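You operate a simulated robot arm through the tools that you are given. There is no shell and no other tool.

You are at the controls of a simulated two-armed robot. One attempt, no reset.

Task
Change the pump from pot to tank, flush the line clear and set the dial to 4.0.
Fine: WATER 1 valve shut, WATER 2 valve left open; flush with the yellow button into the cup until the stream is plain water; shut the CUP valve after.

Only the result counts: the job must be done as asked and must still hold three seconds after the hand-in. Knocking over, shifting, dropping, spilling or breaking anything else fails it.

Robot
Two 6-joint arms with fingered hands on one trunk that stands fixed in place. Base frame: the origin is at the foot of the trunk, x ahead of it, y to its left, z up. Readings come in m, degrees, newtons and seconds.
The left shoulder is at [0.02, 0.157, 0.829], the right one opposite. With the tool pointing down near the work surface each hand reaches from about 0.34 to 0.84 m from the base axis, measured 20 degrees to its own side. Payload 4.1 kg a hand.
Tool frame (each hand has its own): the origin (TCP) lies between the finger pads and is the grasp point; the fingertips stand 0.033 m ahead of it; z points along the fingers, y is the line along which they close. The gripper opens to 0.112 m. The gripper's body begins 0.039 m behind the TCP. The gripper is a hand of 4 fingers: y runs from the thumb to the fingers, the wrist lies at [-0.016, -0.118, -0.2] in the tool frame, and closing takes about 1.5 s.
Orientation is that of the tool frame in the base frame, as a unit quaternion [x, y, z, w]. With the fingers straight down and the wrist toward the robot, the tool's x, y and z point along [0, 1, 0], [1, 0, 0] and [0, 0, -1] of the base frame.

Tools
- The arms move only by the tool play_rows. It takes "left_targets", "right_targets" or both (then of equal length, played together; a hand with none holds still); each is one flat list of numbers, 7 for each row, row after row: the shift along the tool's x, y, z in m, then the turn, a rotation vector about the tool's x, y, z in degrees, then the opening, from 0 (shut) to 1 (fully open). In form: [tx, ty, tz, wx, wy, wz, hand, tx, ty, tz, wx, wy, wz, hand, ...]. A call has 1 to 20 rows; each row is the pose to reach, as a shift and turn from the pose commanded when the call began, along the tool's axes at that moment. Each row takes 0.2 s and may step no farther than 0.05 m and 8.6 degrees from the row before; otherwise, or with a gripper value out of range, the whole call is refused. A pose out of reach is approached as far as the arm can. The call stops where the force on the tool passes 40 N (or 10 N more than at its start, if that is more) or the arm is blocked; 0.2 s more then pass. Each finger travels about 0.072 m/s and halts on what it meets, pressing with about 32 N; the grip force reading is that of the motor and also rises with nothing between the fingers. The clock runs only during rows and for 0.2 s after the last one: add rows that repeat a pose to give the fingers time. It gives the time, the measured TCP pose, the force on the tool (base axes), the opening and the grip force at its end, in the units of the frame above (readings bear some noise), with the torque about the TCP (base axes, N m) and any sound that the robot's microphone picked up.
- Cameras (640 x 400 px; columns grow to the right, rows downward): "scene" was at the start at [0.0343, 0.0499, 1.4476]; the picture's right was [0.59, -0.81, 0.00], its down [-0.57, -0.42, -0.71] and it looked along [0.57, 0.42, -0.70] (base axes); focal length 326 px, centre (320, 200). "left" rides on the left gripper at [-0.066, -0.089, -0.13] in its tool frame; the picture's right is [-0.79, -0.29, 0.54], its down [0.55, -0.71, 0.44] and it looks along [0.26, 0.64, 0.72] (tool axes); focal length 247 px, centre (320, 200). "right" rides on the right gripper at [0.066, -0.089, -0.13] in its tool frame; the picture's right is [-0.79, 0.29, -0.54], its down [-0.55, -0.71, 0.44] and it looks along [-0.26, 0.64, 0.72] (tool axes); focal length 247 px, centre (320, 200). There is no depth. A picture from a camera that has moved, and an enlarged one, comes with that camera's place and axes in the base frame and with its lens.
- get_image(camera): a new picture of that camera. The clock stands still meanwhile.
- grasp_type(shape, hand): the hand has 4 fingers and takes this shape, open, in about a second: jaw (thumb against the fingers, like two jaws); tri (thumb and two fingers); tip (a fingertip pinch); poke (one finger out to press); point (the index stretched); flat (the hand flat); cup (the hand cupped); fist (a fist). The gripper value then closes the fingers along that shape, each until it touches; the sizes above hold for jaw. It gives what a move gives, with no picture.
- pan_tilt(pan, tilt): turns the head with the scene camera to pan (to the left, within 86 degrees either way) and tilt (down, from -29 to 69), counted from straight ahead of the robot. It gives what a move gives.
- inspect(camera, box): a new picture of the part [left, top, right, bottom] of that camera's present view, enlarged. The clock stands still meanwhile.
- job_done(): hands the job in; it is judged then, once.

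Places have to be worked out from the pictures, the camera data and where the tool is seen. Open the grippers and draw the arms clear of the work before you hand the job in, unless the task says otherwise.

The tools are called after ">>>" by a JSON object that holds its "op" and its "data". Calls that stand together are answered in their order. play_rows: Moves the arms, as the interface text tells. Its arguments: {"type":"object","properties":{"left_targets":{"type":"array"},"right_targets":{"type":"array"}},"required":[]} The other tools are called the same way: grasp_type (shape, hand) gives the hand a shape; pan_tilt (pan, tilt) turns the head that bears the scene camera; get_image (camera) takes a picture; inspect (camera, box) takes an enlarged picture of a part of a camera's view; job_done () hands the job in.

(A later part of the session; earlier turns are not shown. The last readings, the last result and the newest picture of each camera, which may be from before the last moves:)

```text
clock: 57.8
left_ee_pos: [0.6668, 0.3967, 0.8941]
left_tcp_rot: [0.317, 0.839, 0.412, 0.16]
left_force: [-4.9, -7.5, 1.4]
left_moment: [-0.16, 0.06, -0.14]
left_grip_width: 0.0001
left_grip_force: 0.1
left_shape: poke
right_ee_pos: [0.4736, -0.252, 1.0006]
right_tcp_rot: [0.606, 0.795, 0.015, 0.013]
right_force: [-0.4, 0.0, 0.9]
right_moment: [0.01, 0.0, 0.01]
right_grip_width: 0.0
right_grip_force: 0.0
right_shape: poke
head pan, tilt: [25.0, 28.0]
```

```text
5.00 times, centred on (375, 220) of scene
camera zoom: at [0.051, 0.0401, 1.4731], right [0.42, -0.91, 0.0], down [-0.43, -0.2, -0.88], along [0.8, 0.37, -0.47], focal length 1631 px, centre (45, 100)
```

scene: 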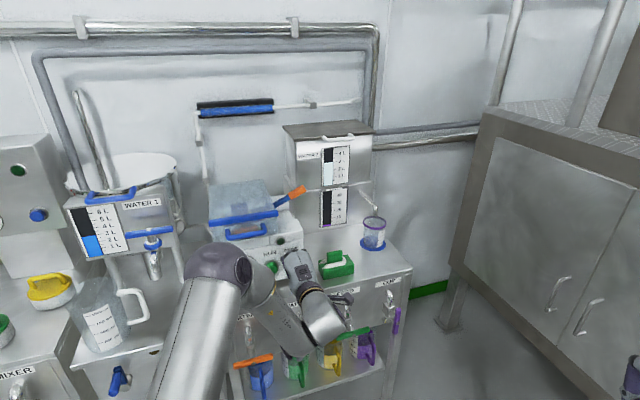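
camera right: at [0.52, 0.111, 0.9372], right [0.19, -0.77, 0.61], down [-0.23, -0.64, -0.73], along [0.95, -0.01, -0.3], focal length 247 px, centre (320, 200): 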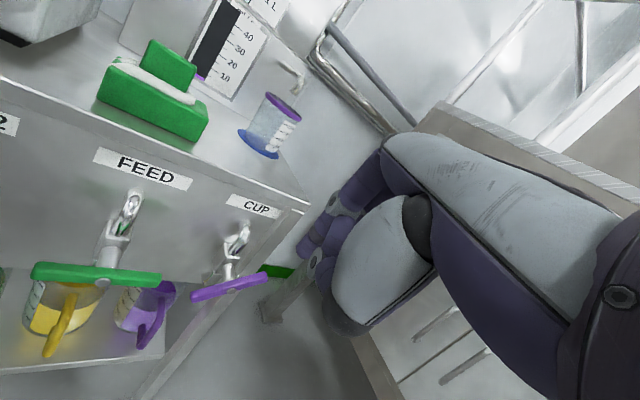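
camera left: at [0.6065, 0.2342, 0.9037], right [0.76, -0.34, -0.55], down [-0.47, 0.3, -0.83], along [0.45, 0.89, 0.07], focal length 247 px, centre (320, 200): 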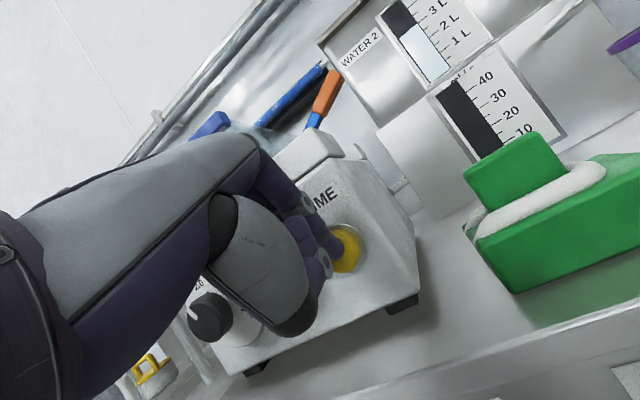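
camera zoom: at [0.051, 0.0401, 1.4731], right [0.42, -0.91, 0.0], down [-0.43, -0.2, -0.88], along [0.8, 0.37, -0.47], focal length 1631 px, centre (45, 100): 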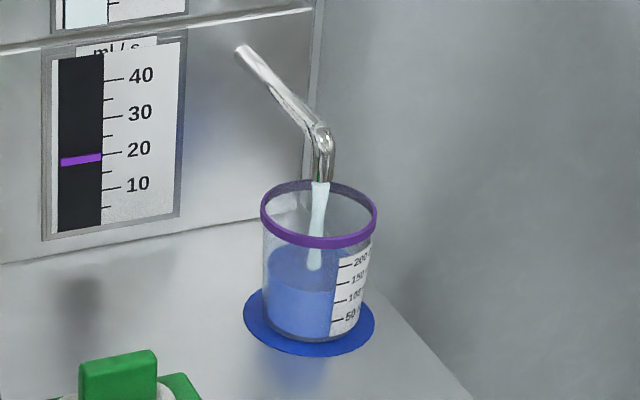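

The tube is clear and the stream runs plain water; the cup holds ~130 ml. I hold 0.4 s more for margin and then release the button and back off.

>>> {"op": "play_rows", "data": {"left_targets": [0, 0, 0, 0, 0, 0, 0, 0, 0, 0, 0, 0, 0, 0, 0.002, -0.006, -0.019, 0, 0, 0, 0, 0.005, -0.015, -0.0475, 0, 0, 0, 0]}}

>>> {"op": "inspect", "data": {"camera": "scene", "box": [180, 80, 420, 270]}}

>>> {"op": "inspect", "data": {"camera": "scene", "box": [340, 180, 410, 260]}}

```text
clock: 58.8
left_ee_pos: [0.633, 0.3661, 0.9116]
left_tcp_rot: [0.316, 0.84, 0.411, 0.159]
left_force: [-0.3, 0.4, 0.0]
left_moment: [0.02, -0.02, -0.02]
left_grip_width: 0.0
left_grip_force: 0.0
left_shape: poke
right_ee_pos: [0.4738, -0.252, 1.0004]
right_tcp_rot: [0.607, 0.795, 0.015, 0.012]
right_force: [-0.6, -0.2, 0.6]
right_moment: [0.03, 0.01, -0.02]
right_grip_width: 0.0
right_grip_force: 0.1
right_shape: poke
head pan, tilt: [25.0, 28.0]
```

```text
2.11 times, centred on (300, 175) of scene
camera zoom: at [0.0513, 0.0405, 1.4731], right [0.42, -0.91, 0.0], down [-0.43, -0.2, -0.88], along [0.8, 0.37, -0.47], focal length 687 px, centre (362, 253)
```

zoom: 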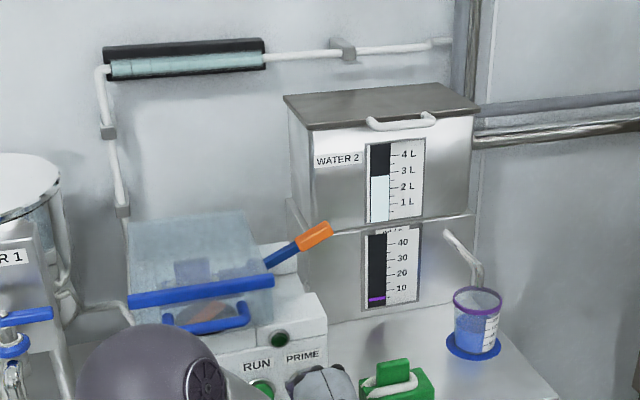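

```text
5.00 times, centred on (375, 220) of scene
camera zoom: at [0.0513, 0.0405, 1.4731], right [0.42, -0.91, 0.0], down [-0.43, -0.2, -0.88], along [0.8, 0.37, -0.47], focal length 1631 px, centre (45, 100)
```

zoom: 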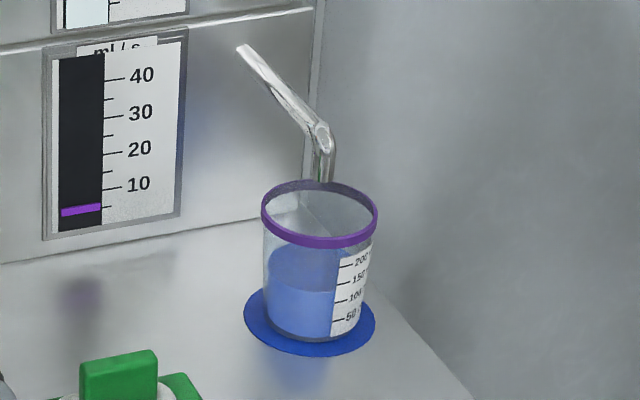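

PRIME is momentary: the lamp is off and the flow has stopped with the line clear and the cup unspilled. Now I carry the left hand back to CUP (yaw ≈20°, pitch ≈42°) to shut it.

>>> {"op": "play_rows", "data": {"left_targets": [-0.0288, -0.0252, 0.0007, 1.26, -2.59, 2.37, 0, -0.0576, -0.0503, 0.0014, 2.5, -5.2, 4.75, 0, -0.0864, -0.0755, 0.0021, 3.8, -7.8, 7.1, 0, -0.1153, -0.1007, 0.0028, 5.05, -10.35, 9.5, 0, -0.1441, -0.1258, 0.0034, 6.3, -12.9, 11.9, 0, -0.1729, -0.151, 0.0041, 7.6, -15.5, 14.25, 0, -0.2017, -0.1761, 0.0048, 8.8, -18.1, 16.6, 0, -0.2305, -0.2013, 0.0055, 10.1, -20.7, 19, 0]}}

>>> {"op": "get_image", "data": {"camera": "left"}}

>>> {"op": "get_image", "data": {"camera": "scene"}}

```text
clock: 60.5
left_ee_pos: [0.7297, 0.123, 0.751]
left_tcp_rot: [0.531, 0.767, 0.294, 0.209]
left_force: [0.2, 0.4, 0.2]
left_moment: [-0.03, 0.01, -0.01]
left_grip_width: 0.0001
left_grip_force: 0.1
left_shape: poke
right_ee_pos: [0.4729, -0.2507, 1.0012]
right_tcp_rot: [0.607, 0.795, 0.014, 0.012]
right_force: [0.3, -0.8, -0.5]
right_moment: [0.0, 0.01, -0.01]
right_grip_width: 0.0001
right_grip_force: 0.0
right_shape: poke
head pan, tilt: [25.0, 28.0]
```

```text
taken
camera left: at [0.6081, 0.0093, 0.7872], right [0.42, -0.7, -0.58], down [-0.41, 0.43, -0.8], along [0.81, 0.57, -0.1], focal length 247 px, centre (320, 200)
```

left: 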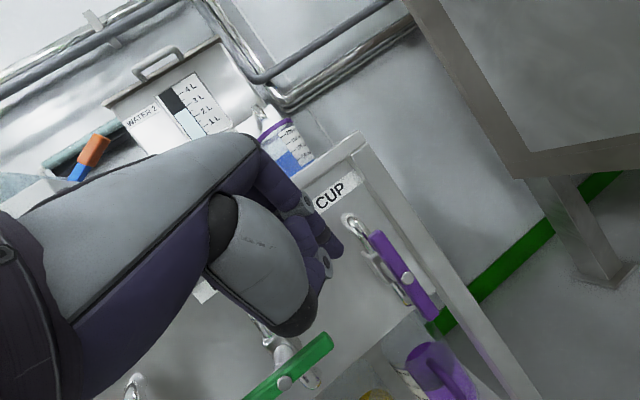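

```text
taken
```

scene: 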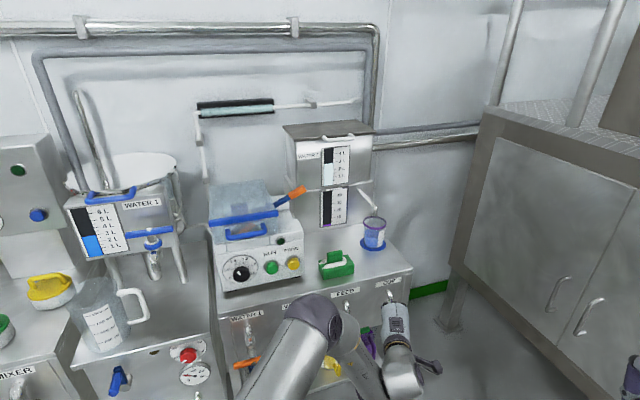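

I move in beside the left of CUP's upper half.

>>> {"op": "play_rows", "data": {"left_targets": [0.0014, 0.002, 0.0249, 0, 0, 0, 0, 0.0028, 0.0041, 0.0498, 0, 0, 0, 0, 0.0073, 0.0073, 0.0822, 0, 0, 0, 0]}}

>>> {"op": "get_image", "data": {"camera": "left"}}

```text
clock: 61.4
left_ee_pos: [0.7834, 0.1516, 0.6936]
left_tcp_rot: [0.531, 0.767, 0.294, 0.209]
left_force: [0.7, -0.3, 0.3]
left_moment: [-0.01, 0.01, 0.03]
left_grip_width: 0.0
left_grip_force: 0.1
left_shape: poke
right_ee_pos: [0.4727, -0.2513, 1.0011]
right_tcp_rot: [0.607, 0.795, 0.016, 0.012]
right_force: [-0.5, 0.7, -0.1]
right_moment: [-0.01, 0.0, -0.04]
right_grip_width: 0.0
right_grip_force: 0.1
right_shape: poke
head pan, tilt: [25.0, 28.0]
```

```text
taken
camera left: at [0.6621, 0.0362, 0.7295], right [0.42, -0.69, -0.58], down [-0.41, 0.43, -0.8], along [0.81, 0.58, -0.1], focal length 247 px, centre (320, 200)
```

left: 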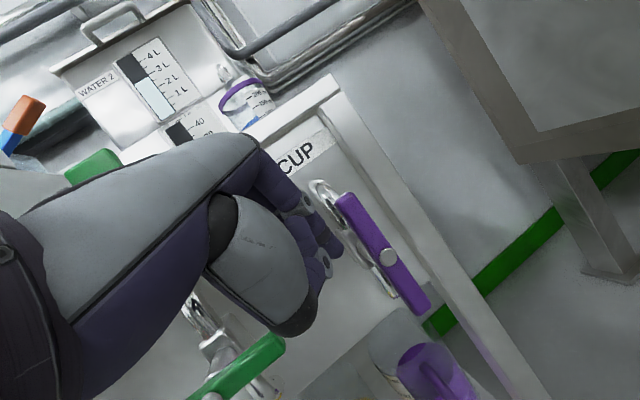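

Well placed with no reach warning. I push the upper half to the right and over.

>>> {"op": "play_rows", "data": {"left_targets": [-0.0149, 0.0047, 0.0039, 0, 0, 0, 0, -0.0312, 0.0122, 0.0054, 0, 0, 0, 0, -0.0473, 0.0141, 0.0132, 0, 0, 0, 0, -0.0565, 0.0116, 0.0214, 0, 0, 0, 0]}}

>>> {"op": "get_image", "data": {"camera": "left"}}

```text
clock: 62.4
left_ee_pos: [0.8239, 0.105, 0.6858]
left_tcp_rot: [0.532, 0.766, 0.293, 0.209]
left_force: [-0.3, 0.2, 0.2]
left_moment: [-0.02, 0.0, 0.0]
left_grip_width: 0.0
left_grip_force: 0.1
left_shape: poke
right_ee_pos: [0.4732, -0.2516, 1.0007]
right_tcp_rot: [0.606, 0.795, 0.015, 0.013]
right_force: [0.9, 0.5, -0.3]
right_moment: [-0.02, -0.01, 0.0]
right_grip_width: 0.0
right_grip_force: 0.1
right_shape: poke
head pan, tilt: [25.0, 28.0]
```

```text
taken
camera left: at [0.7024, -0.0088, 0.722], right [0.42, -0.7, -0.59], down [-0.41, 0.43, -0.8], along [0.81, 0.57, -0.1], focal length 247 px, centre (320, 200)
```

left: 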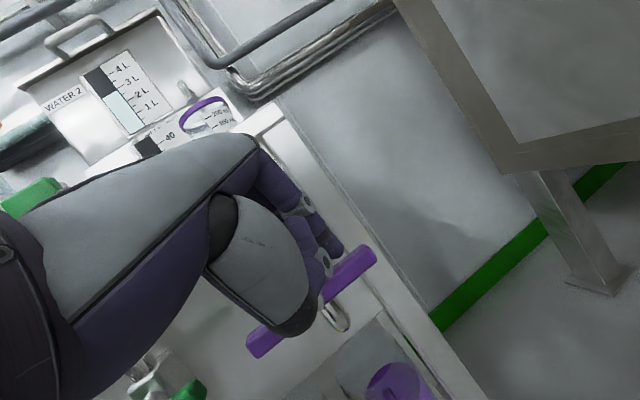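

The bar already computes as horizontal. I press its right half down a little more to be sure it is on the stop.

>>> {"op": "play_rows", "data": {"left_targets": [-0.0028, -0.0032, 0.0052, 0, 0, 0, 0, -0.0028, -0.0073, 0.0097, 0, 0, 0, 0, -0.0028, -0.0113, 0.0141, 0, 0, 0, 0]}}

>>> {"op": "get_image", "data": {"camera": "left"}}

```text
clock: 63.2
left_ee_pos: [0.8298, 0.1046, 0.6807]
left_tcp_rot: [0.526, 0.765, 0.303, 0.216]
left_force: [-4.8, 1.0, 9.6]
left_moment: [-0.01, -0.07, 0.0]
left_grip_width: 0.0
left_grip_force: 0.0
left_shape: poke
right_ee_pos: [0.4723, -0.2518, 1.0014]
right_tcp_rot: [0.607, 0.795, 0.015, 0.012]
right_force: [-0.8, -0.6, 0.6]
right_moment: [0.01, -0.04, 0.01]
right_grip_width: 0.0
right_grip_force: 0.1
right_shape: poke
head pan, tilt: [25.0, 28.0]
stopped in row 3 (left hand): the force on the tool passed its limit at 42 N (the readings are from after the stop); the commanded pose is now the measured one
```

```text
taken
camera left: at [0.7082, -0.0103, 0.7131], right [0.44, -0.69, -0.58], down [-0.39, 0.43, -0.81], along [0.81, 0.58, -0.08], focal length 247 px, centre (320, 200)
```

left: 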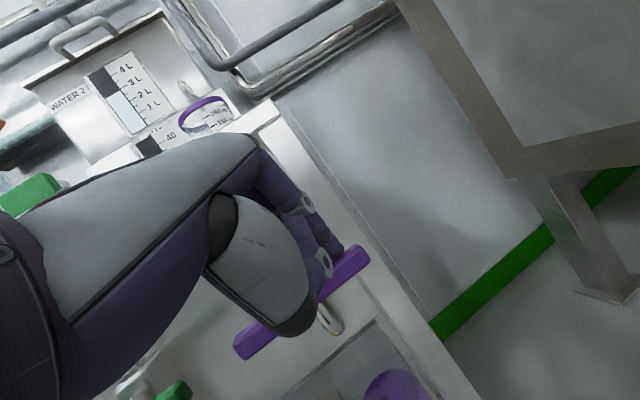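

A hard stop at 42 N with the bar crosswise: CUP is shut. I lift off and back away.

>>> {"op": "play_rows", "data": {"left_targets": [0, 0.0202, -0.0222, 0, 0, 0, 0, -0.002, 0.0171, -0.0657, 0, 0, 0, 0, 0.0045, 0.0111, -0.1118, 0, 0, 0, 0]}}

>>> {"op": "get_image", "data": {"camera": "left"}}

>>> {"op": "inspect", "data": {"camera": "scene", "box": [200, 220, 440, 400]}}

```text
clock: 64.0
left_ee_pos: [0.7636, 0.0854, 0.7664]
left_tcp_rot: [0.527, 0.765, 0.301, 0.215]
left_force: [0.0, 0.1, -0.8]
left_moment: [0.01, 0.0, -0.02]
left_grip_width: 0.0001
left_grip_force: 0.0
left_shape: poke
right_ee_pos: [0.4736, -0.2518, 1.0011]
right_tcp_rot: [0.607, 0.795, 0.014, 0.013]
right_force: [-0.2, -0.8, -0.5]
right_moment: [-0.01, 0.03, -0.05]
right_grip_width: 0.0
right_grip_force: 0.1
right_shape: poke
head pan, tilt: [25.0, 28.0]
```

```text
taken
camera left: at [0.6425, -0.0299, 0.7997], right [0.43, -0.69, -0.58], down [-0.39, 0.43, -0.81], along [0.81, 0.58, -0.09], focal length 247 px, centre (320, 200)
```

left: 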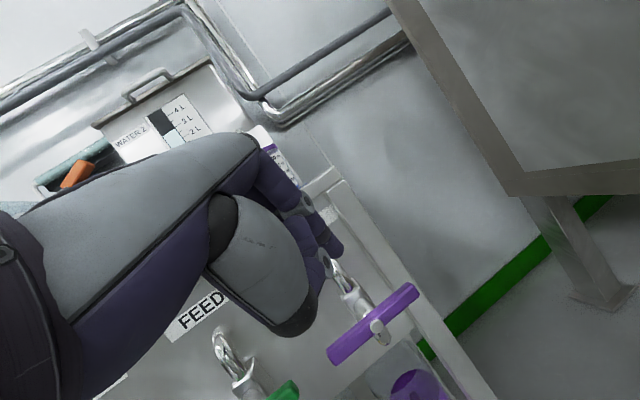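

```text
2.22 times, centred on (320, 310) of scene
camera zoom: at [0.0515, 0.0405, 1.4731], right [0.42, -0.91, 0.0], down [-0.43, -0.2, -0.88], along [0.8, 0.37, -0.47], focal length 725 px, centre (320, -44)
```

zoom: 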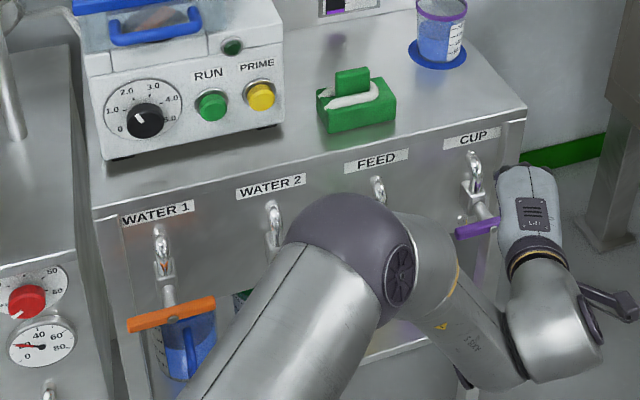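

CUP shows crosswise again. I bring the left hand back up in front of the pump for the dial.

>>> {"op": "play_rows", "data": {"left_targets": [0.0354, 0.0092, -0.0168, -1.03, 2.3, -2.1, 0, 0.0708, 0.0185, -0.0336, -2.07, 4.6, -4.2, 0, 0.1062, 0.0277, -0.0505, -3.1, 6.9, -6.3, 0, 0.1416, 0.037, -0.0673, -4.1, 9.2, -8.4, 0, 0.1769, 0.0462, -0.0841, -5.2, 11.6, -10.4, 0, 0.2123, 0.0555, -0.1009, -6.2, 13.9, -12.5, 0, 0.2477, 0.0647, -0.1178, -7.2, 16.2, -14.6, 0, 0.2831, 0.074, -0.1346, -8.3, 18.5, -16.7, 0, 0.3185, 0.0832, -0.1514, -9.3, 20.8, -18.8, 0]}}

>>> {"op": "get_image", "data": {"camera": "left"}}

>>> {"op": "inspect", "data": {"camera": "scene", "box": [200, 240, 320, 320]}}

```text
clock: 66.0
left_ee_pos: [0.6095, 0.3682, 0.9285]
left_tcp_rot: [0.315, 0.84, 0.412, 0.161]
left_force: [0.5, 0.2, 0.0]
left_moment: [-0.03, 0.03, 0.0]
left_grip_width: 0.0002
left_grip_force: 0.0
left_shape: poke
right_ee_pos: [0.473, -0.2513, 1.0014]
right_tcp_rot: [0.606, 0.795, 0.015, 0.013]
right_force: [-0.2, -0.8, -0.5]
right_moment: [0.0, 0.0, 0.0]
right_grip_width: 0.0003
right_grip_force: 0.1
right_shape: poke
head pan, tilt: [25.0, 28.0]
```

```text
taken
camera left: at [0.5551, 0.2088, 0.9364], right [0.77, -0.34, -0.55], down [-0.47, 0.29, -0.84], along [0.44, 0.89, 0.07], focal length 247 px, centre (320, 200)
```

left: 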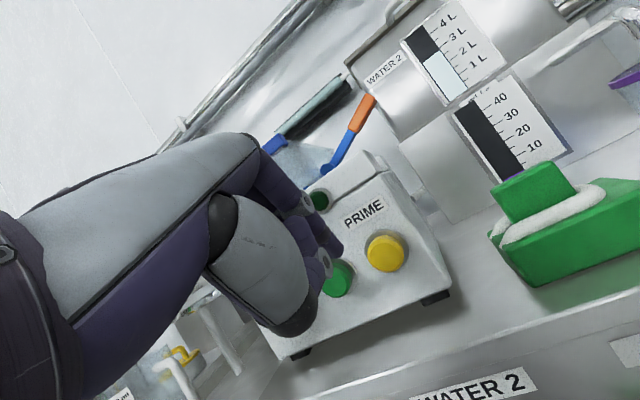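

```text
5.00 times, centred on (260, 280) of scene
camera zoom: at [0.0514, 0.0401, 1.4731], right [0.42, -0.91, 0.0], down [-0.43, -0.2, -0.88], along [0.8, 0.37, -0.47], focal length 1631 px, centre (620, -200)
```

zoom: 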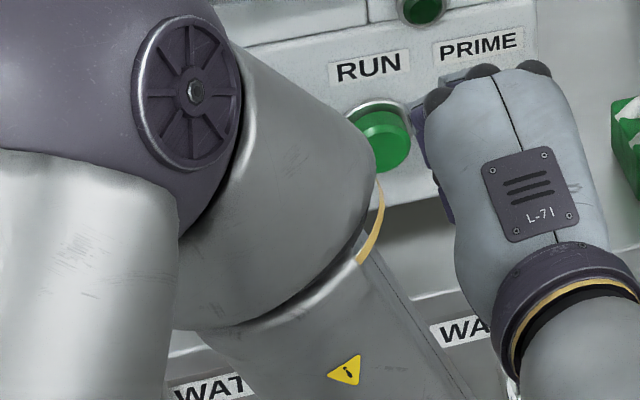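

I look closely at the pump's front to fix the tilt of its face and the knob's axis before grasping.

>>> {"op": "inspect", "data": {"camera": "left", "box": [240, 130, 480, 380]}}

>>> {"op": "grasp_type", "data": {"hand": "left", "shape": "jaw"}}

>>> {"op": "get_image", "data": {"camera": "left"}}

```text
1.60 times, centred on (360, 255) of left
camera zoom: at [0.5551, 0.2088, 0.9364], right [0.77, -0.34, -0.55], down [-0.47, 0.29, -0.84], along [0.44, 0.89, 0.07], focal length 395 px, centre (256, 112)
```

zoom: 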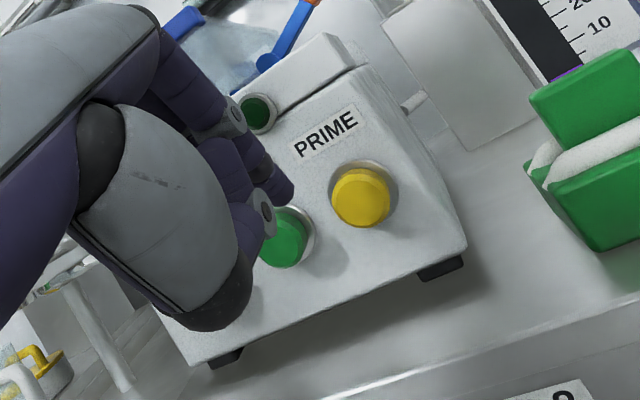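

```text
clock: 67.0
left_ee_pos: [0.61, 0.3693, 0.9277]
left_tcp_rot: [0.315, 0.84, 0.412, 0.162]
left_force: [-0.4, 0.8, -0.4]
left_moment: [0.01, 0.0, 0.01]
left_grip_width: 0.1117
left_grip_force: 0.0
left_shape: jaw
right_ee_pos: [0.4739, -0.2515, 1.0002]
right_tcp_rot: [0.606, 0.795, 0.015, 0.013]
right_force: [0.8, -0.4, -0.3]
right_moment: [-0.05, -0.03, 0.03]
right_grip_width: 0.0001
right_grip_force: 0.0
right_shape: poke
head pan, tilt: [25.0, 28.0]
```

```text
taken
camera left: at [0.5551, 0.2086, 0.9363], right [0.77, -0.34, -0.55], down [-0.46, 0.29, -0.84], along [0.44, 0.89, 0.07], focal length 247 px, centre (320, 200)
```

left: 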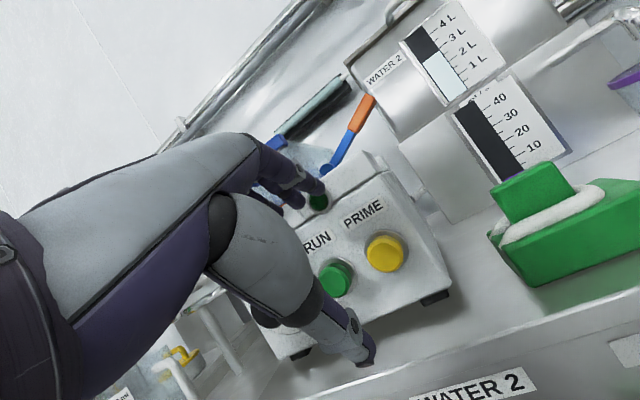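

The dial plate's ellipse and the two knob fixes show the face is essentially vertical, so the knob axis is along the bench normal (knob front ≈ n 0.776, u 0.010, z 0.884). I'll grip it with the jaws left/right, hand coming from above-front; I first roll the hand toward that pose in free air.

>>> {"op": "play_rows", "data": {"left_targets": [0.0124, -0.0005, -0.0029, 0.7, 1.1, -7.8, 1, 0.0248, -0.001, -0.0058, 1.4, 2.3, -15.6, 0.9, 0.0371, -0.0016, -0.0087, 2.1, 3.4, -23.3, 0.8, 0.0495, -0.0021, -0.0116, 2.8, 4.6, -31.1, 0.7, 0.0619, -0.0026, -0.0146, 3.5, 5.7, -38.9, 0.7]}}

>>> {"op": "get_image", "data": {"camera": "left"}}

>>> {"op": "get_image", "data": {"camera": "scene"}}

```text
clock: 68.2
left_ee_pos: [0.6006, 0.4089, 0.977]
left_tcp_rot: [0.0, 0.918, 0.323, 0.23]
left_force: [0.8, 0.9, 0.5]
left_moment: [-0.03, -0.04, 0.02]
left_grip_width: 0.0786
left_grip_force: 0.0
left_shape: jaw
left hand out of reach, approached as far as the arm can: row 3, 4, 5
right_ee_pos: [0.473, -0.2524, 1.0014]
right_tcp_rot: [0.607, 0.795, 0.015, 0.012]
right_force: [0.6, 0.6, -0.4]
right_moment: [0.03, -0.05, -0.01]
right_grip_width: 0.0
right_grip_force: 0.1
right_shape: poke
head pan, tilt: [25.0, 28.0]
```

```text
taken
camera left: at [0.6177, 0.2521, 1.0397], right [0.98, -0.03, -0.2], down [-0.21, -0.22, -0.95], along [-0.02, 0.97, -0.22], focal length 247 px, centre (320, 200)
```

left: 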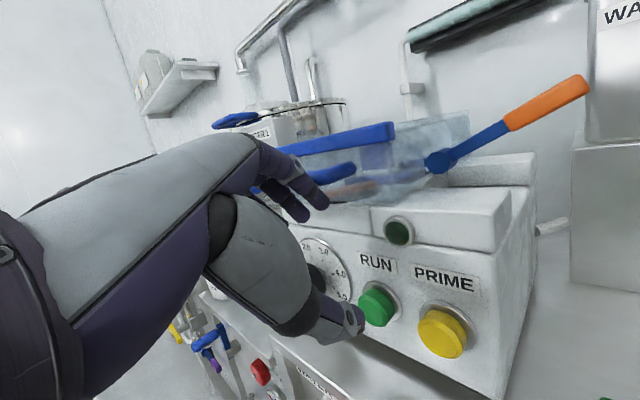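

```text
taken
```

scene: 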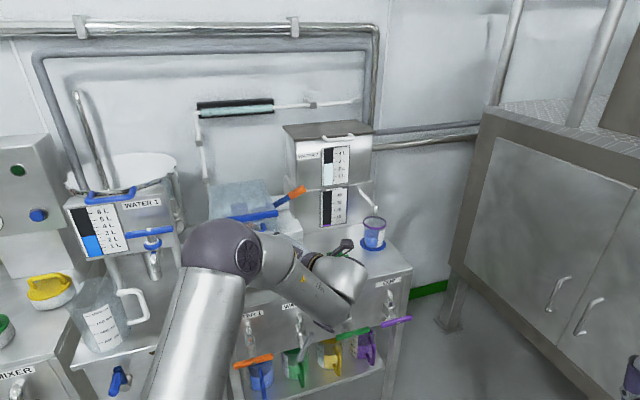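

Rolling that way runs into the wrist limit (the hand drifted toward the pump, without contact). I undo the roll and back away; I'll turn the knob by dragging a fingertip over its rim instead, in the pose the arm handles well.

>>> {"op": "play_rows", "data": {"left_targets": [0.0167, -0.0128, -0.0214, -0.6, -0.95, 6.5, 0.7, 0.0252, -0.0124, -0.0117, -1.2, -1.9, 13, 0.7, 0.0337, -0.0121, -0.0021, -1.75, -2.85, 19.5, 0.7, 0.0423, -0.0117, 0.0076, -2.3, -3.8, 25.9, 0.7, 0.0508, -0.0114, 0.0172, -2.9, -4.75, 32.4, 0.7, 0.0593, -0.011, 0.0269, -3.5, -5.7, 38.9, 0.7]}}

>>> {"op": "grasp_type", "data": {"hand": "left", "shape": "poke"}}

>>> {"op": "get_image", "data": {"camera": "left"}}

>>> {"op": "get_image", "data": {"camera": "scene"}}

```text
clock: 69.5
left_ee_pos: [0.5594, 0.4274, 0.9274]
left_tcp_rot: [0.316, 0.839, 0.412, 0.163]
left_force: [-0.3, -0.6, 0.1]
left_moment: [0.01, -0.01, 0.02]
left_grip_width: 0.0788
left_grip_force: 0.1
left_shape: jaw
left hand out of reach, approached as far as the arm can: row 1, 2
right_ee_pos: [0.4719, -0.2507, 1.0016]
right_tcp_rot: [0.607, 0.795, 0.016, 0.012]
right_force: [0.2, -0.1, 0.6]
right_moment: [0.04, -0.01, 0.0]
right_grip_width: 0.0001
right_grip_force: 0.0
right_shape: poke
head pan, tilt: [25.0, 28.0]
```

```text
clock: 70.5
left_ee_pos: [0.5606, 0.4266, 0.9268]
left_tcp_rot: [0.314, 0.84, 0.412, 0.162]
left_force: [0.3, 0.1, 1.0]
left_moment: [-0.01, 0.0, 0.04]
left_grip_width: 0.0
left_grip_force: 0.1
left_shape: poke
right_ee_pos: [0.4742, -0.252, 1.0022]
right_tcp_rot: [0.607, 0.794, 0.015, 0.012]
right_force: [0.3, 0.3, -0.2]
right_moment: [0.01, 0.01, -0.01]
right_grip_width: 0.0
right_grip_force: 0.0
right_shape: poke
head pan, tilt: [25.0, 28.0]
```

```text
taken
camera left: at [0.506, 0.2667, 0.9345], right [0.77, -0.34, -0.55], down [-0.46, 0.29, -0.84], along [0.44, 0.89, 0.07], focal length 247 px, centre (320, 200)
```

left: 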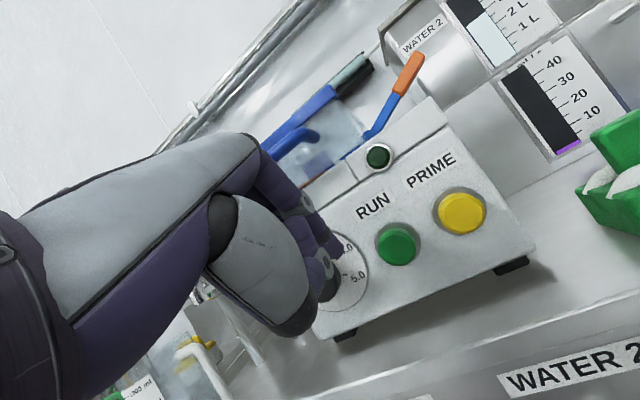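

```text
taken
```

scene: 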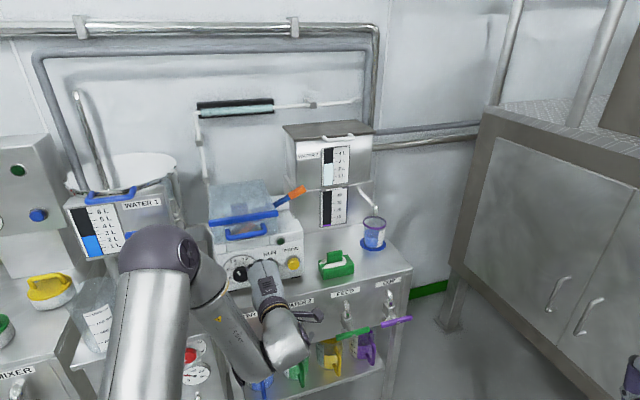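

The finger pose is good again. I'll work the knob from its left side, stroking upward (clockwise); I first shift left to beside the dial, still 4 cm in front of it.

>>> {"op": "play_rows", "data": {"left_targets": [0.0369, -0.0047, 0.0171, 0, 0, 0, 0, 0.0738, -0.0093, 0.0341, 0, 0, 0, 0]}}

>>> {"op": "get_image", "data": {"camera": "left"}}

```text
clock: 71.0
left_ee_pos: [0.5199, 0.4899, 0.8987]
left_tcp_rot: [0.314, 0.84, 0.413, 0.161]
left_force: [0.4, -0.6, 0.2]
left_moment: [-0.01, 0.03, 0.03]
left_grip_width: 0.0001
left_grip_force: 0.0
left_shape: poke
right_ee_pos: [0.4722, -0.2515, 0.9999]
right_tcp_rot: [0.607, 0.795, 0.014, 0.012]
right_force: [0.2, -0.5, -0.4]
right_moment: [0.04, 0.02, 0.01]
right_grip_width: 0.0002
right_grip_force: 0.1
right_shape: poke
head pan, tilt: [25.0, 28.0]
```

```text
taken
camera left: at [0.4653, 0.3291, 0.9061], right [0.77, -0.34, -0.55], down [-0.46, 0.29, -0.84], along [0.44, 0.89, 0.07], focal length 247 px, centre (320, 200)
```

left: 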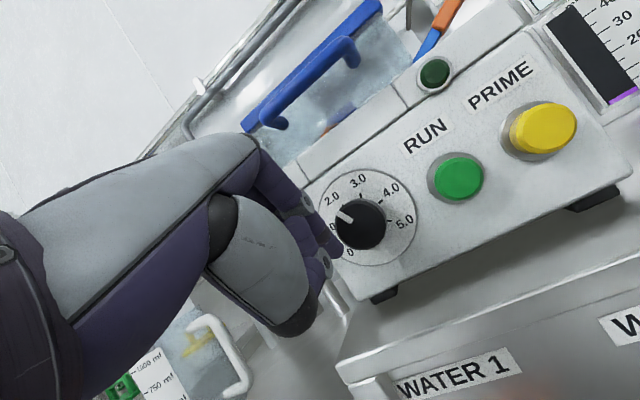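

An excellent view of the dial. I zoom in to measure knob and pointer.

>>> {"op": "inspect", "data": {"camera": "left", "box": [290, 150, 430, 290]}}

```text
2.86 times, centred on (360, 220) of left
camera zoom: at [0.4653, 0.3291, 0.9061], right [0.77, -0.34, -0.55], down [-0.46, 0.29, -0.84], along [0.44, 0.89, 0.07], focal length 706 px, centre (206, 143)
```

zoom: 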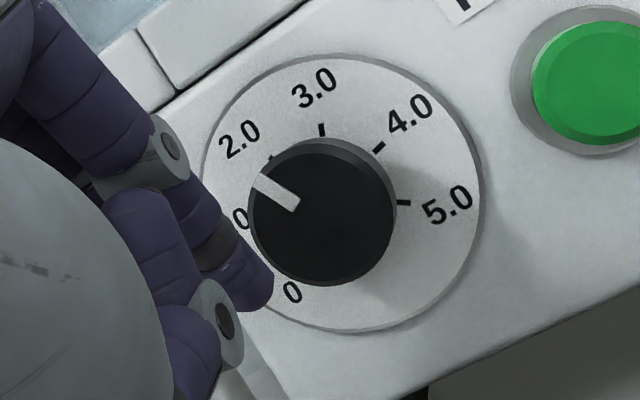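

The knob reads 2.0; its radius is 22 mm with the axis at u≈0.009, z≈0.883, spanning n 0.776–0.81. I move the fingertip to the left of the knob at its depth, slightly below centre.

>>> {"op": "play_rows", "data": {"left_targets": [0.0273, -0.0005, 0.0198, 0, 0, 0, 0, 0.0226, 0.0234, 0.0579, 0, 0, 0, 0]}}

>>> {"op": "get_image", "data": {"camera": "left"}}

>>> {"op": "inspect", "data": {"camera": "scene", "box": [190, 180, 320, 310]}}

```text
clock: 71.7
left_ee_pos: [0.5557, 0.5166, 0.8877]
left_tcp_rot: [0.316, 0.844, 0.404, 0.156]
left_force: [-33.4, -29.9, 5.3]
left_moment: [-0.43, 0.56, -0.22]
left_grip_width: 0.0
left_grip_force: 0.0
left_shape: poke
left hand out of reach, approached as far as the arm can: row 1, 2
right_ee_pos: [0.4727, -0.2525, 1.0017]
right_tcp_rot: [0.606, 0.795, 0.015, 0.013]
right_force: [0.3, -0.9, -0.3]
right_moment: [0.01, 0.02, -0.05]
right_grip_width: 0.0
right_grip_force: 0.1
right_shape: poke
head pan, tilt: [25.0, 28.0]
stopped in row 2 (left hand): the force on the tool passed its limit at 53 N (the readings are from after the stop); the commanded pose is now the measured one
```

```text
taken
camera left: at [0.5009, 0.356, 0.8982], right [0.76, -0.34, -0.55], down [-0.48, 0.28, -0.83], along [0.44, 0.9, 0.05], focal length 247 px, centre (320, 200)
```

left: 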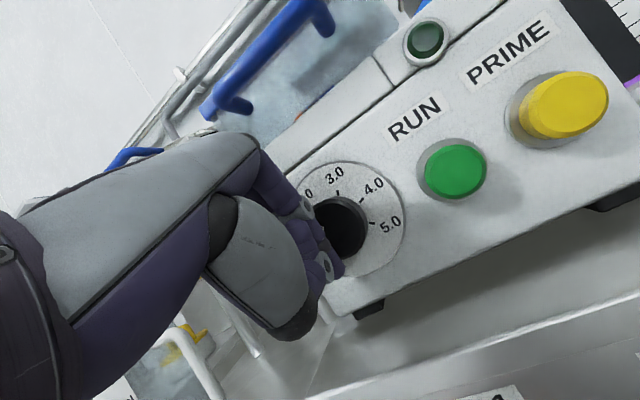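

```text
3.08 times, centred on (255, 245) of scene
camera zoom: at [0.0498, 0.0391, 1.4732], right [0.42, -0.91, 0.0], down [-0.42, -0.2, -0.88], along [0.8, 0.37, -0.47], focal length 1004 px, centre (520, 62)
```

zoom: 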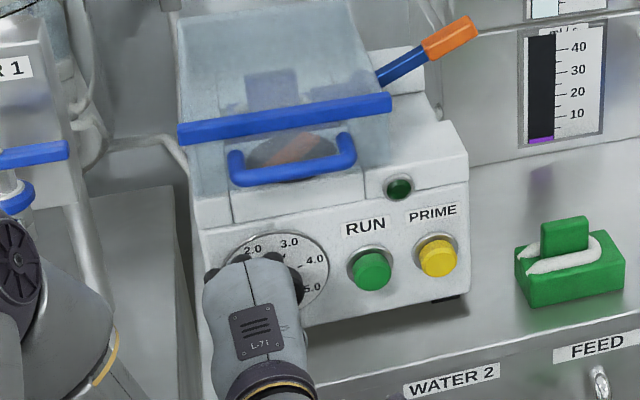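

The arm again couldn't go that far left and the fingertip pressed on the knob's front with ~45 N. I back straight off and check that the pump hasn't moved.

>>> {"op": "play_rows", "data": {"left_targets": [-0.003, -0.018, -0.024, 0, 0, 0, 0, -0.006, -0.03, -0.04, 0, 0, 0, 0]}}

>>> {"op": "inspect", "data": {"camera": "scene", "box": [180, 80, 420, 270]}}

>>> {"op": "get_image", "data": {"camera": "left"}}

```text
clock: 72.3
left_ee_pos: [0.5291, 0.4792, 0.8901]
left_tcp_rot: [0.31, 0.844, 0.408, 0.156]
left_force: [-0.9, -0.1, 0.3]
left_moment: [-0.01, -0.03, -0.04]
left_grip_width: 0.0
left_grip_force: 0.1
left_shape: poke
right_ee_pos: [0.4721, -0.2514, 1.0011]
right_tcp_rot: [0.607, 0.795, 0.015, 0.013]
right_force: [-0.2, 0.0, -0.2]
right_moment: [-0.02, 0.01, 0.02]
right_grip_width: 0.0003
right_grip_force: 0.1
right_shape: poke
head pan, tilt: [25.0, 28.0]
```

```text
2.11 times, centred on (300, 175) of scene
camera zoom: at [0.0512, 0.0406, 1.4731], right [0.42, -0.91, 0.0], down [-0.43, -0.2, -0.88], along [0.8, 0.37, -0.47], focal length 687 px, centre (362, 253)
```

zoom: 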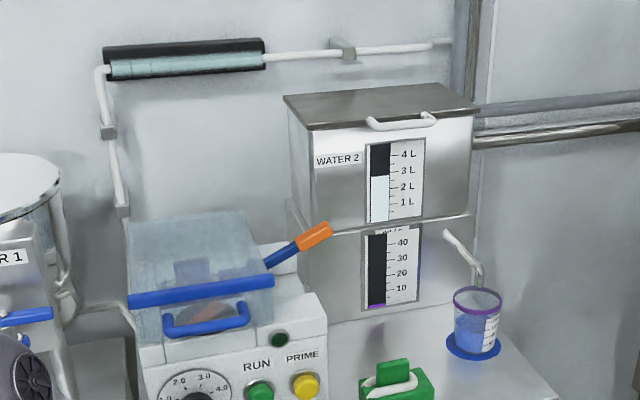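

```text
taken
camera left: at [0.4754, 0.3181, 0.9002], right [0.77, -0.33, -0.55], down [-0.47, 0.28, -0.83], along [0.43, 0.9, 0.06], focal length 247 px, centre (320, 200)
```

left: 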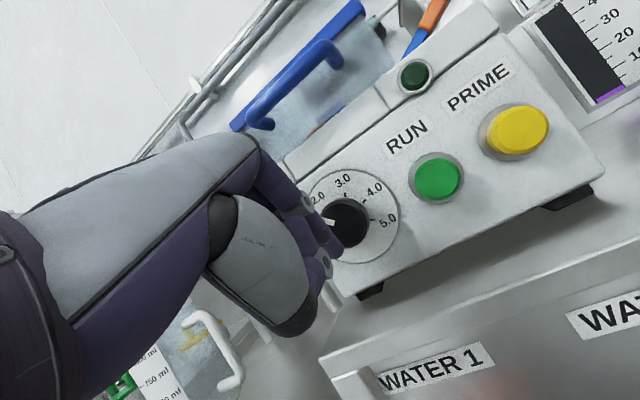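

The pump hasn't moved. The right side of the knob is well within reach, so I'll stroke there from upper right downward (also clockwise). I go to the pre-contact spot right-above the knob.

>>> {"op": "play_rows", "data": {"left_targets": [-0.018, 0.016, -0.0132, 0, 0, 0, 0, -0.0361, 0.032, -0.0264, 0, 0, 0, 0, -0.039, 0.0467, -0.0076, 0, 0, 0, 0, -0.0418, 0.0614, 0.0111, 0, 0, 0, 0]}}

>>> {"op": "get_image", "data": {"camera": "left"}}

>>> {"op": "inspect", "data": {"camera": "scene", "box": [190, 180, 320, 310]}}

```text
clock: 73.3
left_ee_pos: [0.5899, 0.4884, 0.9322]
left_tcp_rot: [0.312, 0.844, 0.407, 0.157]
left_force: [1.0, 0.0, -0.5]
left_moment: [-0.01, 0.01, 0.01]
left_grip_width: 0.0
left_grip_force: 0.0
left_shape: poke
right_ee_pos: [0.4726, -0.2512, 1.0008]
right_tcp_rot: [0.606, 0.795, 0.015, 0.012]
right_force: [-1.0, -0.6, -0.3]
right_moment: [0.0, 0.01, 0.0]
right_grip_width: 0.0
right_grip_force: 0.1
right_shape: poke
head pan, tilt: [25.0, 28.0]
```

```text
taken
camera left: at [0.5365, 0.3261, 0.9427], right [0.76, -0.34, -0.55], down [-0.48, 0.28, -0.83], along [0.44, 0.9, 0.06], focal length 247 px, centre (320, 200)
```

left: 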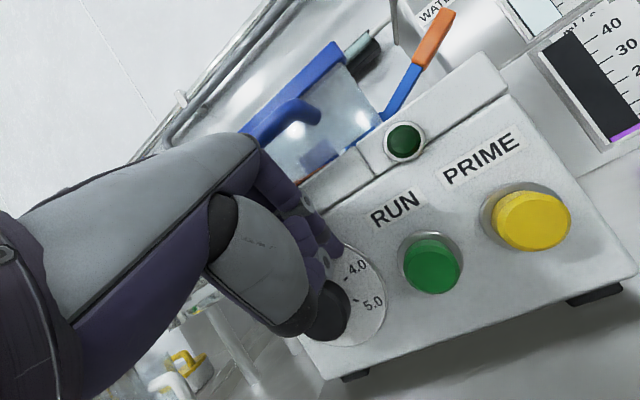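

```text
3.08 times, centred on (255, 245) of scene
camera zoom: at [0.0511, 0.0402, 1.4731], right [0.42, -0.91, 0.0], down [-0.43, -0.2, -0.88], along [0.8, 0.37, -0.47], focal length 1004 px, centre (520, 62)
```

zoom: 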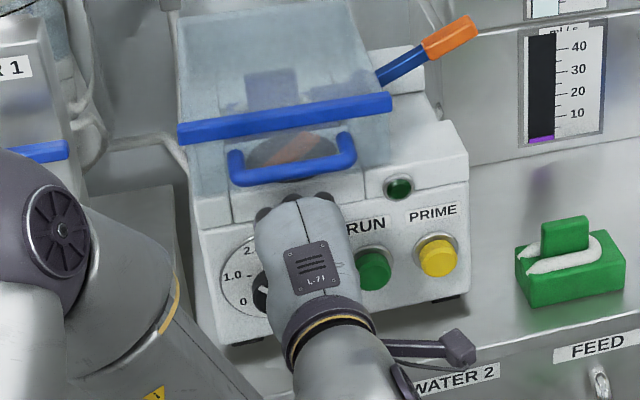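

The fingertip is just upper-right of the knob, free of contact. I close in radially to touch the rim lightly.

>>> {"op": "play_rows", "data": {"left_targets": [0.0056, -0.0051, 0.0049, 0, 0, 0, 0, 0.0083, -0.0076, 0.0072, 0, 0, 0, 0]}}

>>> {"op": "inspect", "data": {"camera": "left", "box": [260, 200, 420, 380]}}

```text
clock: 73.9
left_ee_pos: [0.5853, 0.4924, 0.9247]
left_tcp_rot: [0.312, 0.842, 0.41, 0.16]
left_force: [5.0, -5.6, 15.6]
left_moment: [0.23, -0.16, -0.14]
left_grip_width: 0.0
left_grip_force: 0.1
left_shape: poke
right_ee_pos: [0.474, -0.2527, 1.001]
right_tcp_rot: [0.606, 0.795, 0.015, 0.013]
right_force: [0.1, -0.1, -0.4]
right_moment: [-0.03, 0.01, 0.02]
right_grip_width: 0.0
right_grip_force: 0.0
right_shape: poke
head pan, tilt: [25.0, 28.0]
```

```text
2.22 times, centred on (340, 290) of left
camera zoom: at [0.5322, 0.3313, 0.9339], right [0.77, -0.34, -0.55], down [-0.47, 0.29, -0.84], along [0.44, 0.9, 0.06], focal length 549 px, centre (276, 0)
```

zoom: 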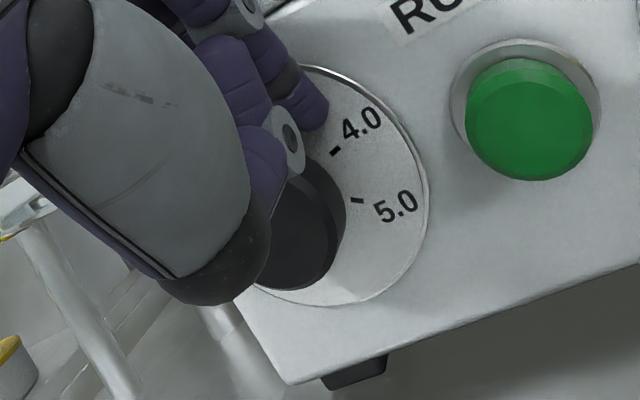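

Contact with ~17 N on the rim. I stroke along the arc down the right side a first part, then read the dial.

>>> {"op": "play_rows", "data": {"left_targets": [-0.0043, -0.0038, 0.0023, 0, 0, 0, 0, -0.0079, -0.0083, 0.0053, 0, 0, 0, 0, -0.0102, -0.0133, 0.0088, 0, 0, 0, 0]}}

>>> {"op": "inspect", "data": {"camera": "left", "box": [260, 160, 420, 340]}}

>>> {"op": "inspect", "data": {"camera": "scene", "box": [205, 240, 275, 300]}}

```text
clock: 74.7
left_ee_pos: [0.5949, 0.4832, 0.9058]
left_tcp_rot: [0.316, 0.842, 0.406, 0.159]
left_force: [26.0, -13.0, 13.1]
left_moment: [0.21, -0.42, -0.7]
left_grip_width: 0.0
left_grip_force: 0.0
left_shape: poke
right_ee_pos: [0.4733, -0.2523, 1.0001]
right_tcp_rot: [0.607, 0.795, 0.014, 0.012]
right_force: [-0.3, 0.6, -0.6]
right_moment: [-0.01, -0.02, 0.0]
right_grip_width: 0.0004
right_grip_force: 0.0
right_shape: poke
head pan, tilt: [25.0, 28.0]
```

```text
2.22 times, centred on (340, 250) of left
camera zoom: at [0.5397, 0.3219, 0.9156], right [0.76, -0.34, -0.55], down [-0.47, 0.29, -0.83], along [0.44, 0.89, 0.06], focal length 549 px, centre (276, 89)
```

zoom: 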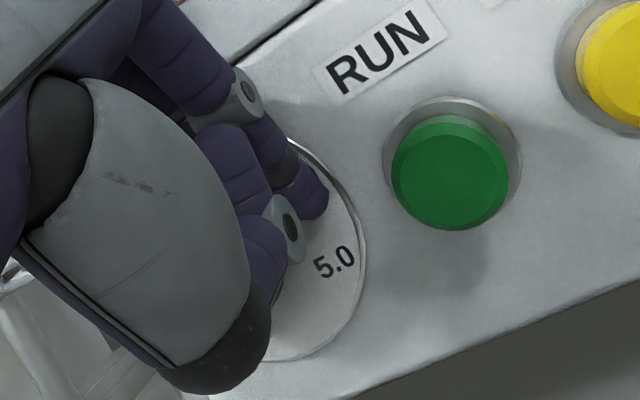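

```text
6.67 times, centred on (240, 270) of scene
camera zoom: at [0.0518, 0.0395, 1.4731], right [0.42, -0.91, 0.0], down [-0.43, -0.2, -0.88], along [0.8, 0.37, -0.47], focal length 2175 px, centre (853, -267)
```

zoom: 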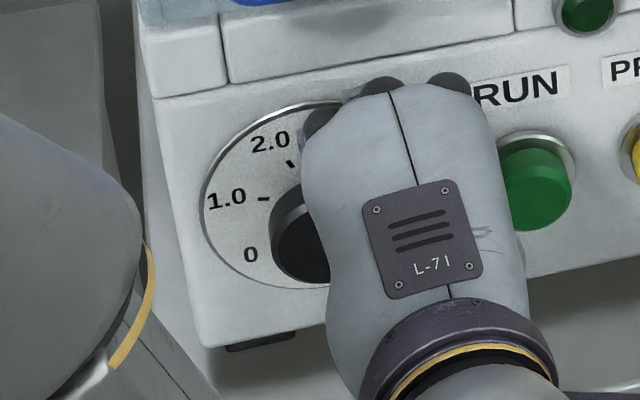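

The knob clearly turned (the pointer left its old place), though I was pressing rather hard. I lift off to the right and back out to read the dial.

>>> {"op": "play_rows", "data": {"left_targets": [-0.0149, -0.0012, -0.0013, 0, 0, 0, 0, -0.0139, -0.0323, -0.0407, 0, 0, 0, 0]}}

>>> {"op": "inspect", "data": {"camera": "left", "box": [230, 200, 430, 380]}}

>>> {"op": "inspect", "data": {"camera": "scene", "box": [205, 240, 275, 300]}}

```text
refused: row 2 steps farther than a row can; nothing moved
```

```text
2.22 times, centred on (330, 290) of left
camera zoom: at [0.5397, 0.3219, 0.9156], right [0.76, -0.34, -0.55], down [-0.47, 0.29, -0.83], along [0.44, 0.89, 0.06], focal length 549 px, centre (298, 0)
```

zoom: 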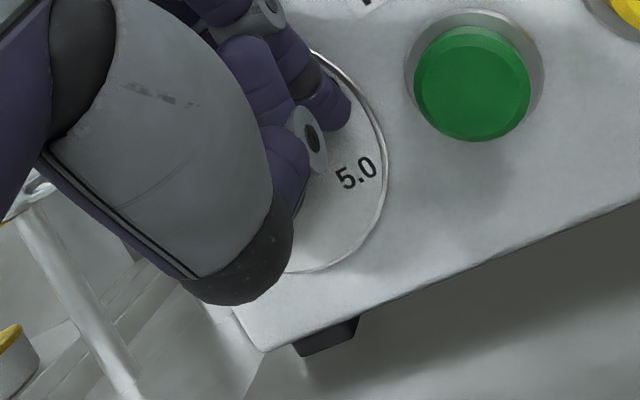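

```text
6.67 times, centred on (240, 270) of scene
camera zoom: at [0.0518, 0.0395, 1.4731], right [0.42, -0.91, 0.0], down [-0.43, -0.2, -0.88], along [0.8, 0.37, -0.47], focal length 2175 px, centre (853, -267)
```

zoom: 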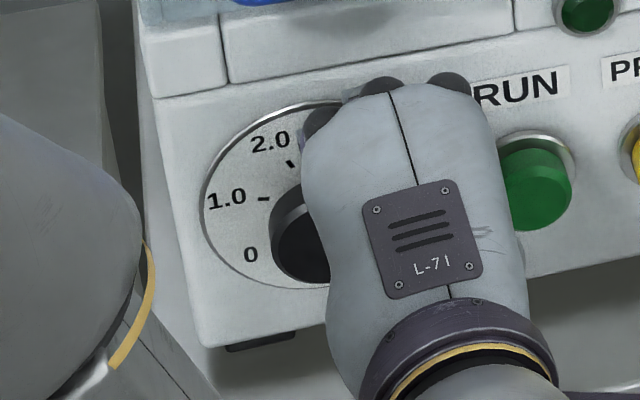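

The second step was too long; I split it into smaller ones.

>>> {"op": "play_rows", "data": {"left_targets": [-0.0149, -0.0012, -0.0013, 0, 0, 0, 0, -0.0145, -0.017, -0.021, 0, 0, 0, 0, -0.0139, -0.0323, -0.0407, 0, 0, 0, 0]}}

>>> {"op": "inspect", "data": {"camera": "left", "box": [230, 200, 430, 380]}}

>>> {"op": "inspect", "data": {"camera": "scene", "box": [205, 240, 275, 300]}}

```text
clock: 75.5
left_ee_pos: [0.5675, 0.4376, 0.9061]
left_tcp_rot: [0.31, 0.844, 0.408, 0.155]
left_force: [-0.5, -0.2, 0.9]
left_moment: [-0.02, -0.03, -0.04]
left_grip_width: 0.0002
left_grip_force: 0.1
left_shape: poke
right_ee_pos: [0.4732, -0.252, 1.0]
right_tcp_rot: [0.607, 0.795, 0.015, 0.013]
right_force: [0.5, -0.1, 0.4]
right_moment: [-0.02, 0.02, -0.02]
right_grip_width: 0.0001
right_grip_force: 0.0
right_shape: poke
head pan, tilt: [25.0, 28.0]
```

```text
2.22 times, centred on (330, 290) of left
camera zoom: at [0.5144, 0.2765, 0.9158], right [0.76, -0.33, -0.55], down [-0.48, 0.28, -0.83], along [0.43, 0.9, 0.05], focal length 549 px, centre (298, 0)
```

zoom: 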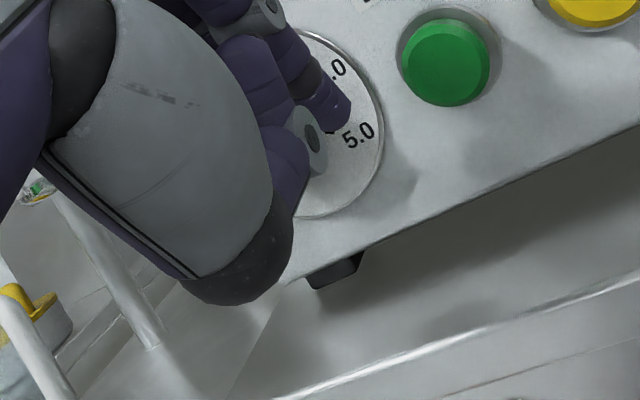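

```text
6.67 times, centred on (240, 270) of scene
camera zoom: at [0.0512, 0.0406, 1.4731], right [0.42, -0.91, 0.0], down [-0.43, -0.2, -0.88], along [0.8, 0.37, -0.47], focal length 2175 px, centre (853, -267)
```

zoom: 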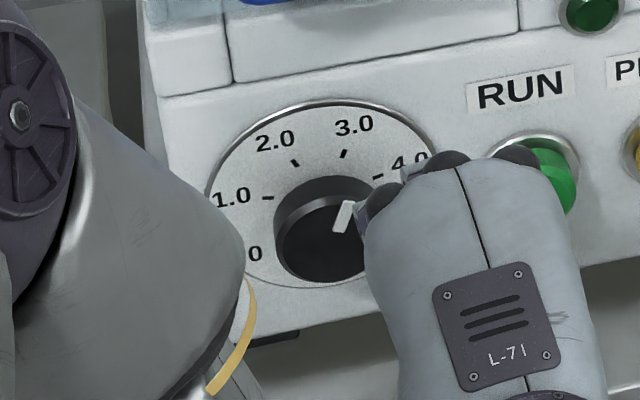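

The dial moved from 2.0 to about 2.94 with rolling contact (no slip, ratio ≈1.4). I repeat a gentler 32° stroke, aiming a little short of 4.0, and withdraw in the same call.

>>> {"op": "play_rows", "data": {"left_targets": [0.0202, 0.0238, -0.0118, 0, 0, 0, 0, 0.0145, 0.0533, 0.0257, 0, 0, 0, 0, 0.0237, 0.0467, 0.0322, 0, 0, 0, 0, 0.0205, 0.0441, 0.0338, 0, 0, 0, 0, 0.0176, 0.0412, 0.0357, 0, 0, 0, 0, 0.0152, 0.0381, 0.0378, 0, 0, 0, 0, 0.0135, 0.0346, 0.0401, 0, 0, 0, 0, 0.0022, 0.037, 0.0366, 0, 0, 0, 0, -0.0004, 0.0068, -0.0016, 0, 0, 0, 0, -0.0198, 0.0052, -0.0033, 0, 0, 0, 0]}}

>>> {"op": "inspect", "data": {"camera": "scene", "box": [205, 240, 275, 300]}}

>>> {"op": "get_image", "data": {"camera": "left"}}

```text
clock: 77.7
left_ee_pos: [0.5838, 0.4243, 0.9107]
left_tcp_rot: [0.311, 0.845, 0.406, 0.155]
left_force: [-0.5, -0.1, -0.7]
left_moment: [0.01, 0.01, 0.01]
left_grip_width: 0.0
left_grip_force: 0.0
left_shape: poke
right_ee_pos: [0.472, -0.2519, 1.0018]
right_tcp_rot: [0.606, 0.795, 0.015, 0.012]
right_force: [0.5, -0.9, 1.1]
right_moment: [-0.04, 0.0, -0.02]
right_grip_width: 0.0001
right_grip_force: 0.0
right_shape: poke
head pan, tilt: [25.0, 28.0]
```

```text
6.67 times, centred on (240, 270) of scene
camera zoom: at [0.051, 0.0406, 1.4731], right [0.42, -0.91, 0.0], down [-0.43, -0.2, -0.88], along [0.8, 0.37, -0.47], focal length 2175 px, centre (853, -267)
```

zoom: 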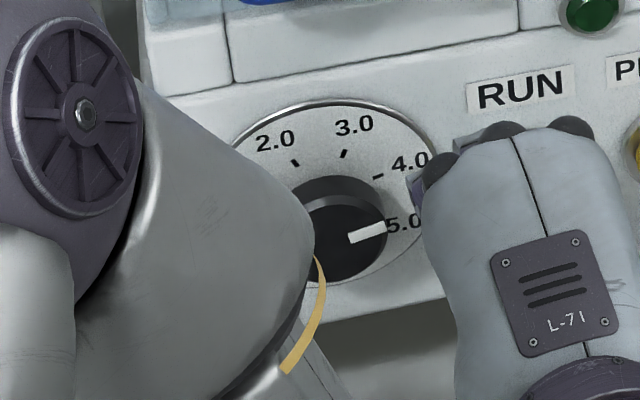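

```text
taken
camera left: at [0.5305, 0.2637, 0.9215], right [0.76, -0.34, -0.55], down [-0.48, 0.28, -0.83], along [0.43, 0.9, 0.05], focal length 247 px, centre (320, 200)
```

left: 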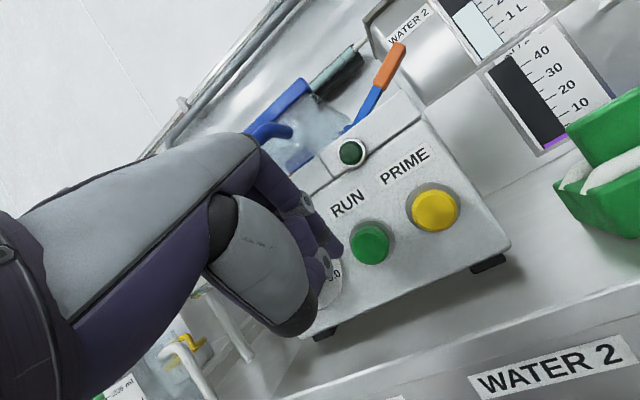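

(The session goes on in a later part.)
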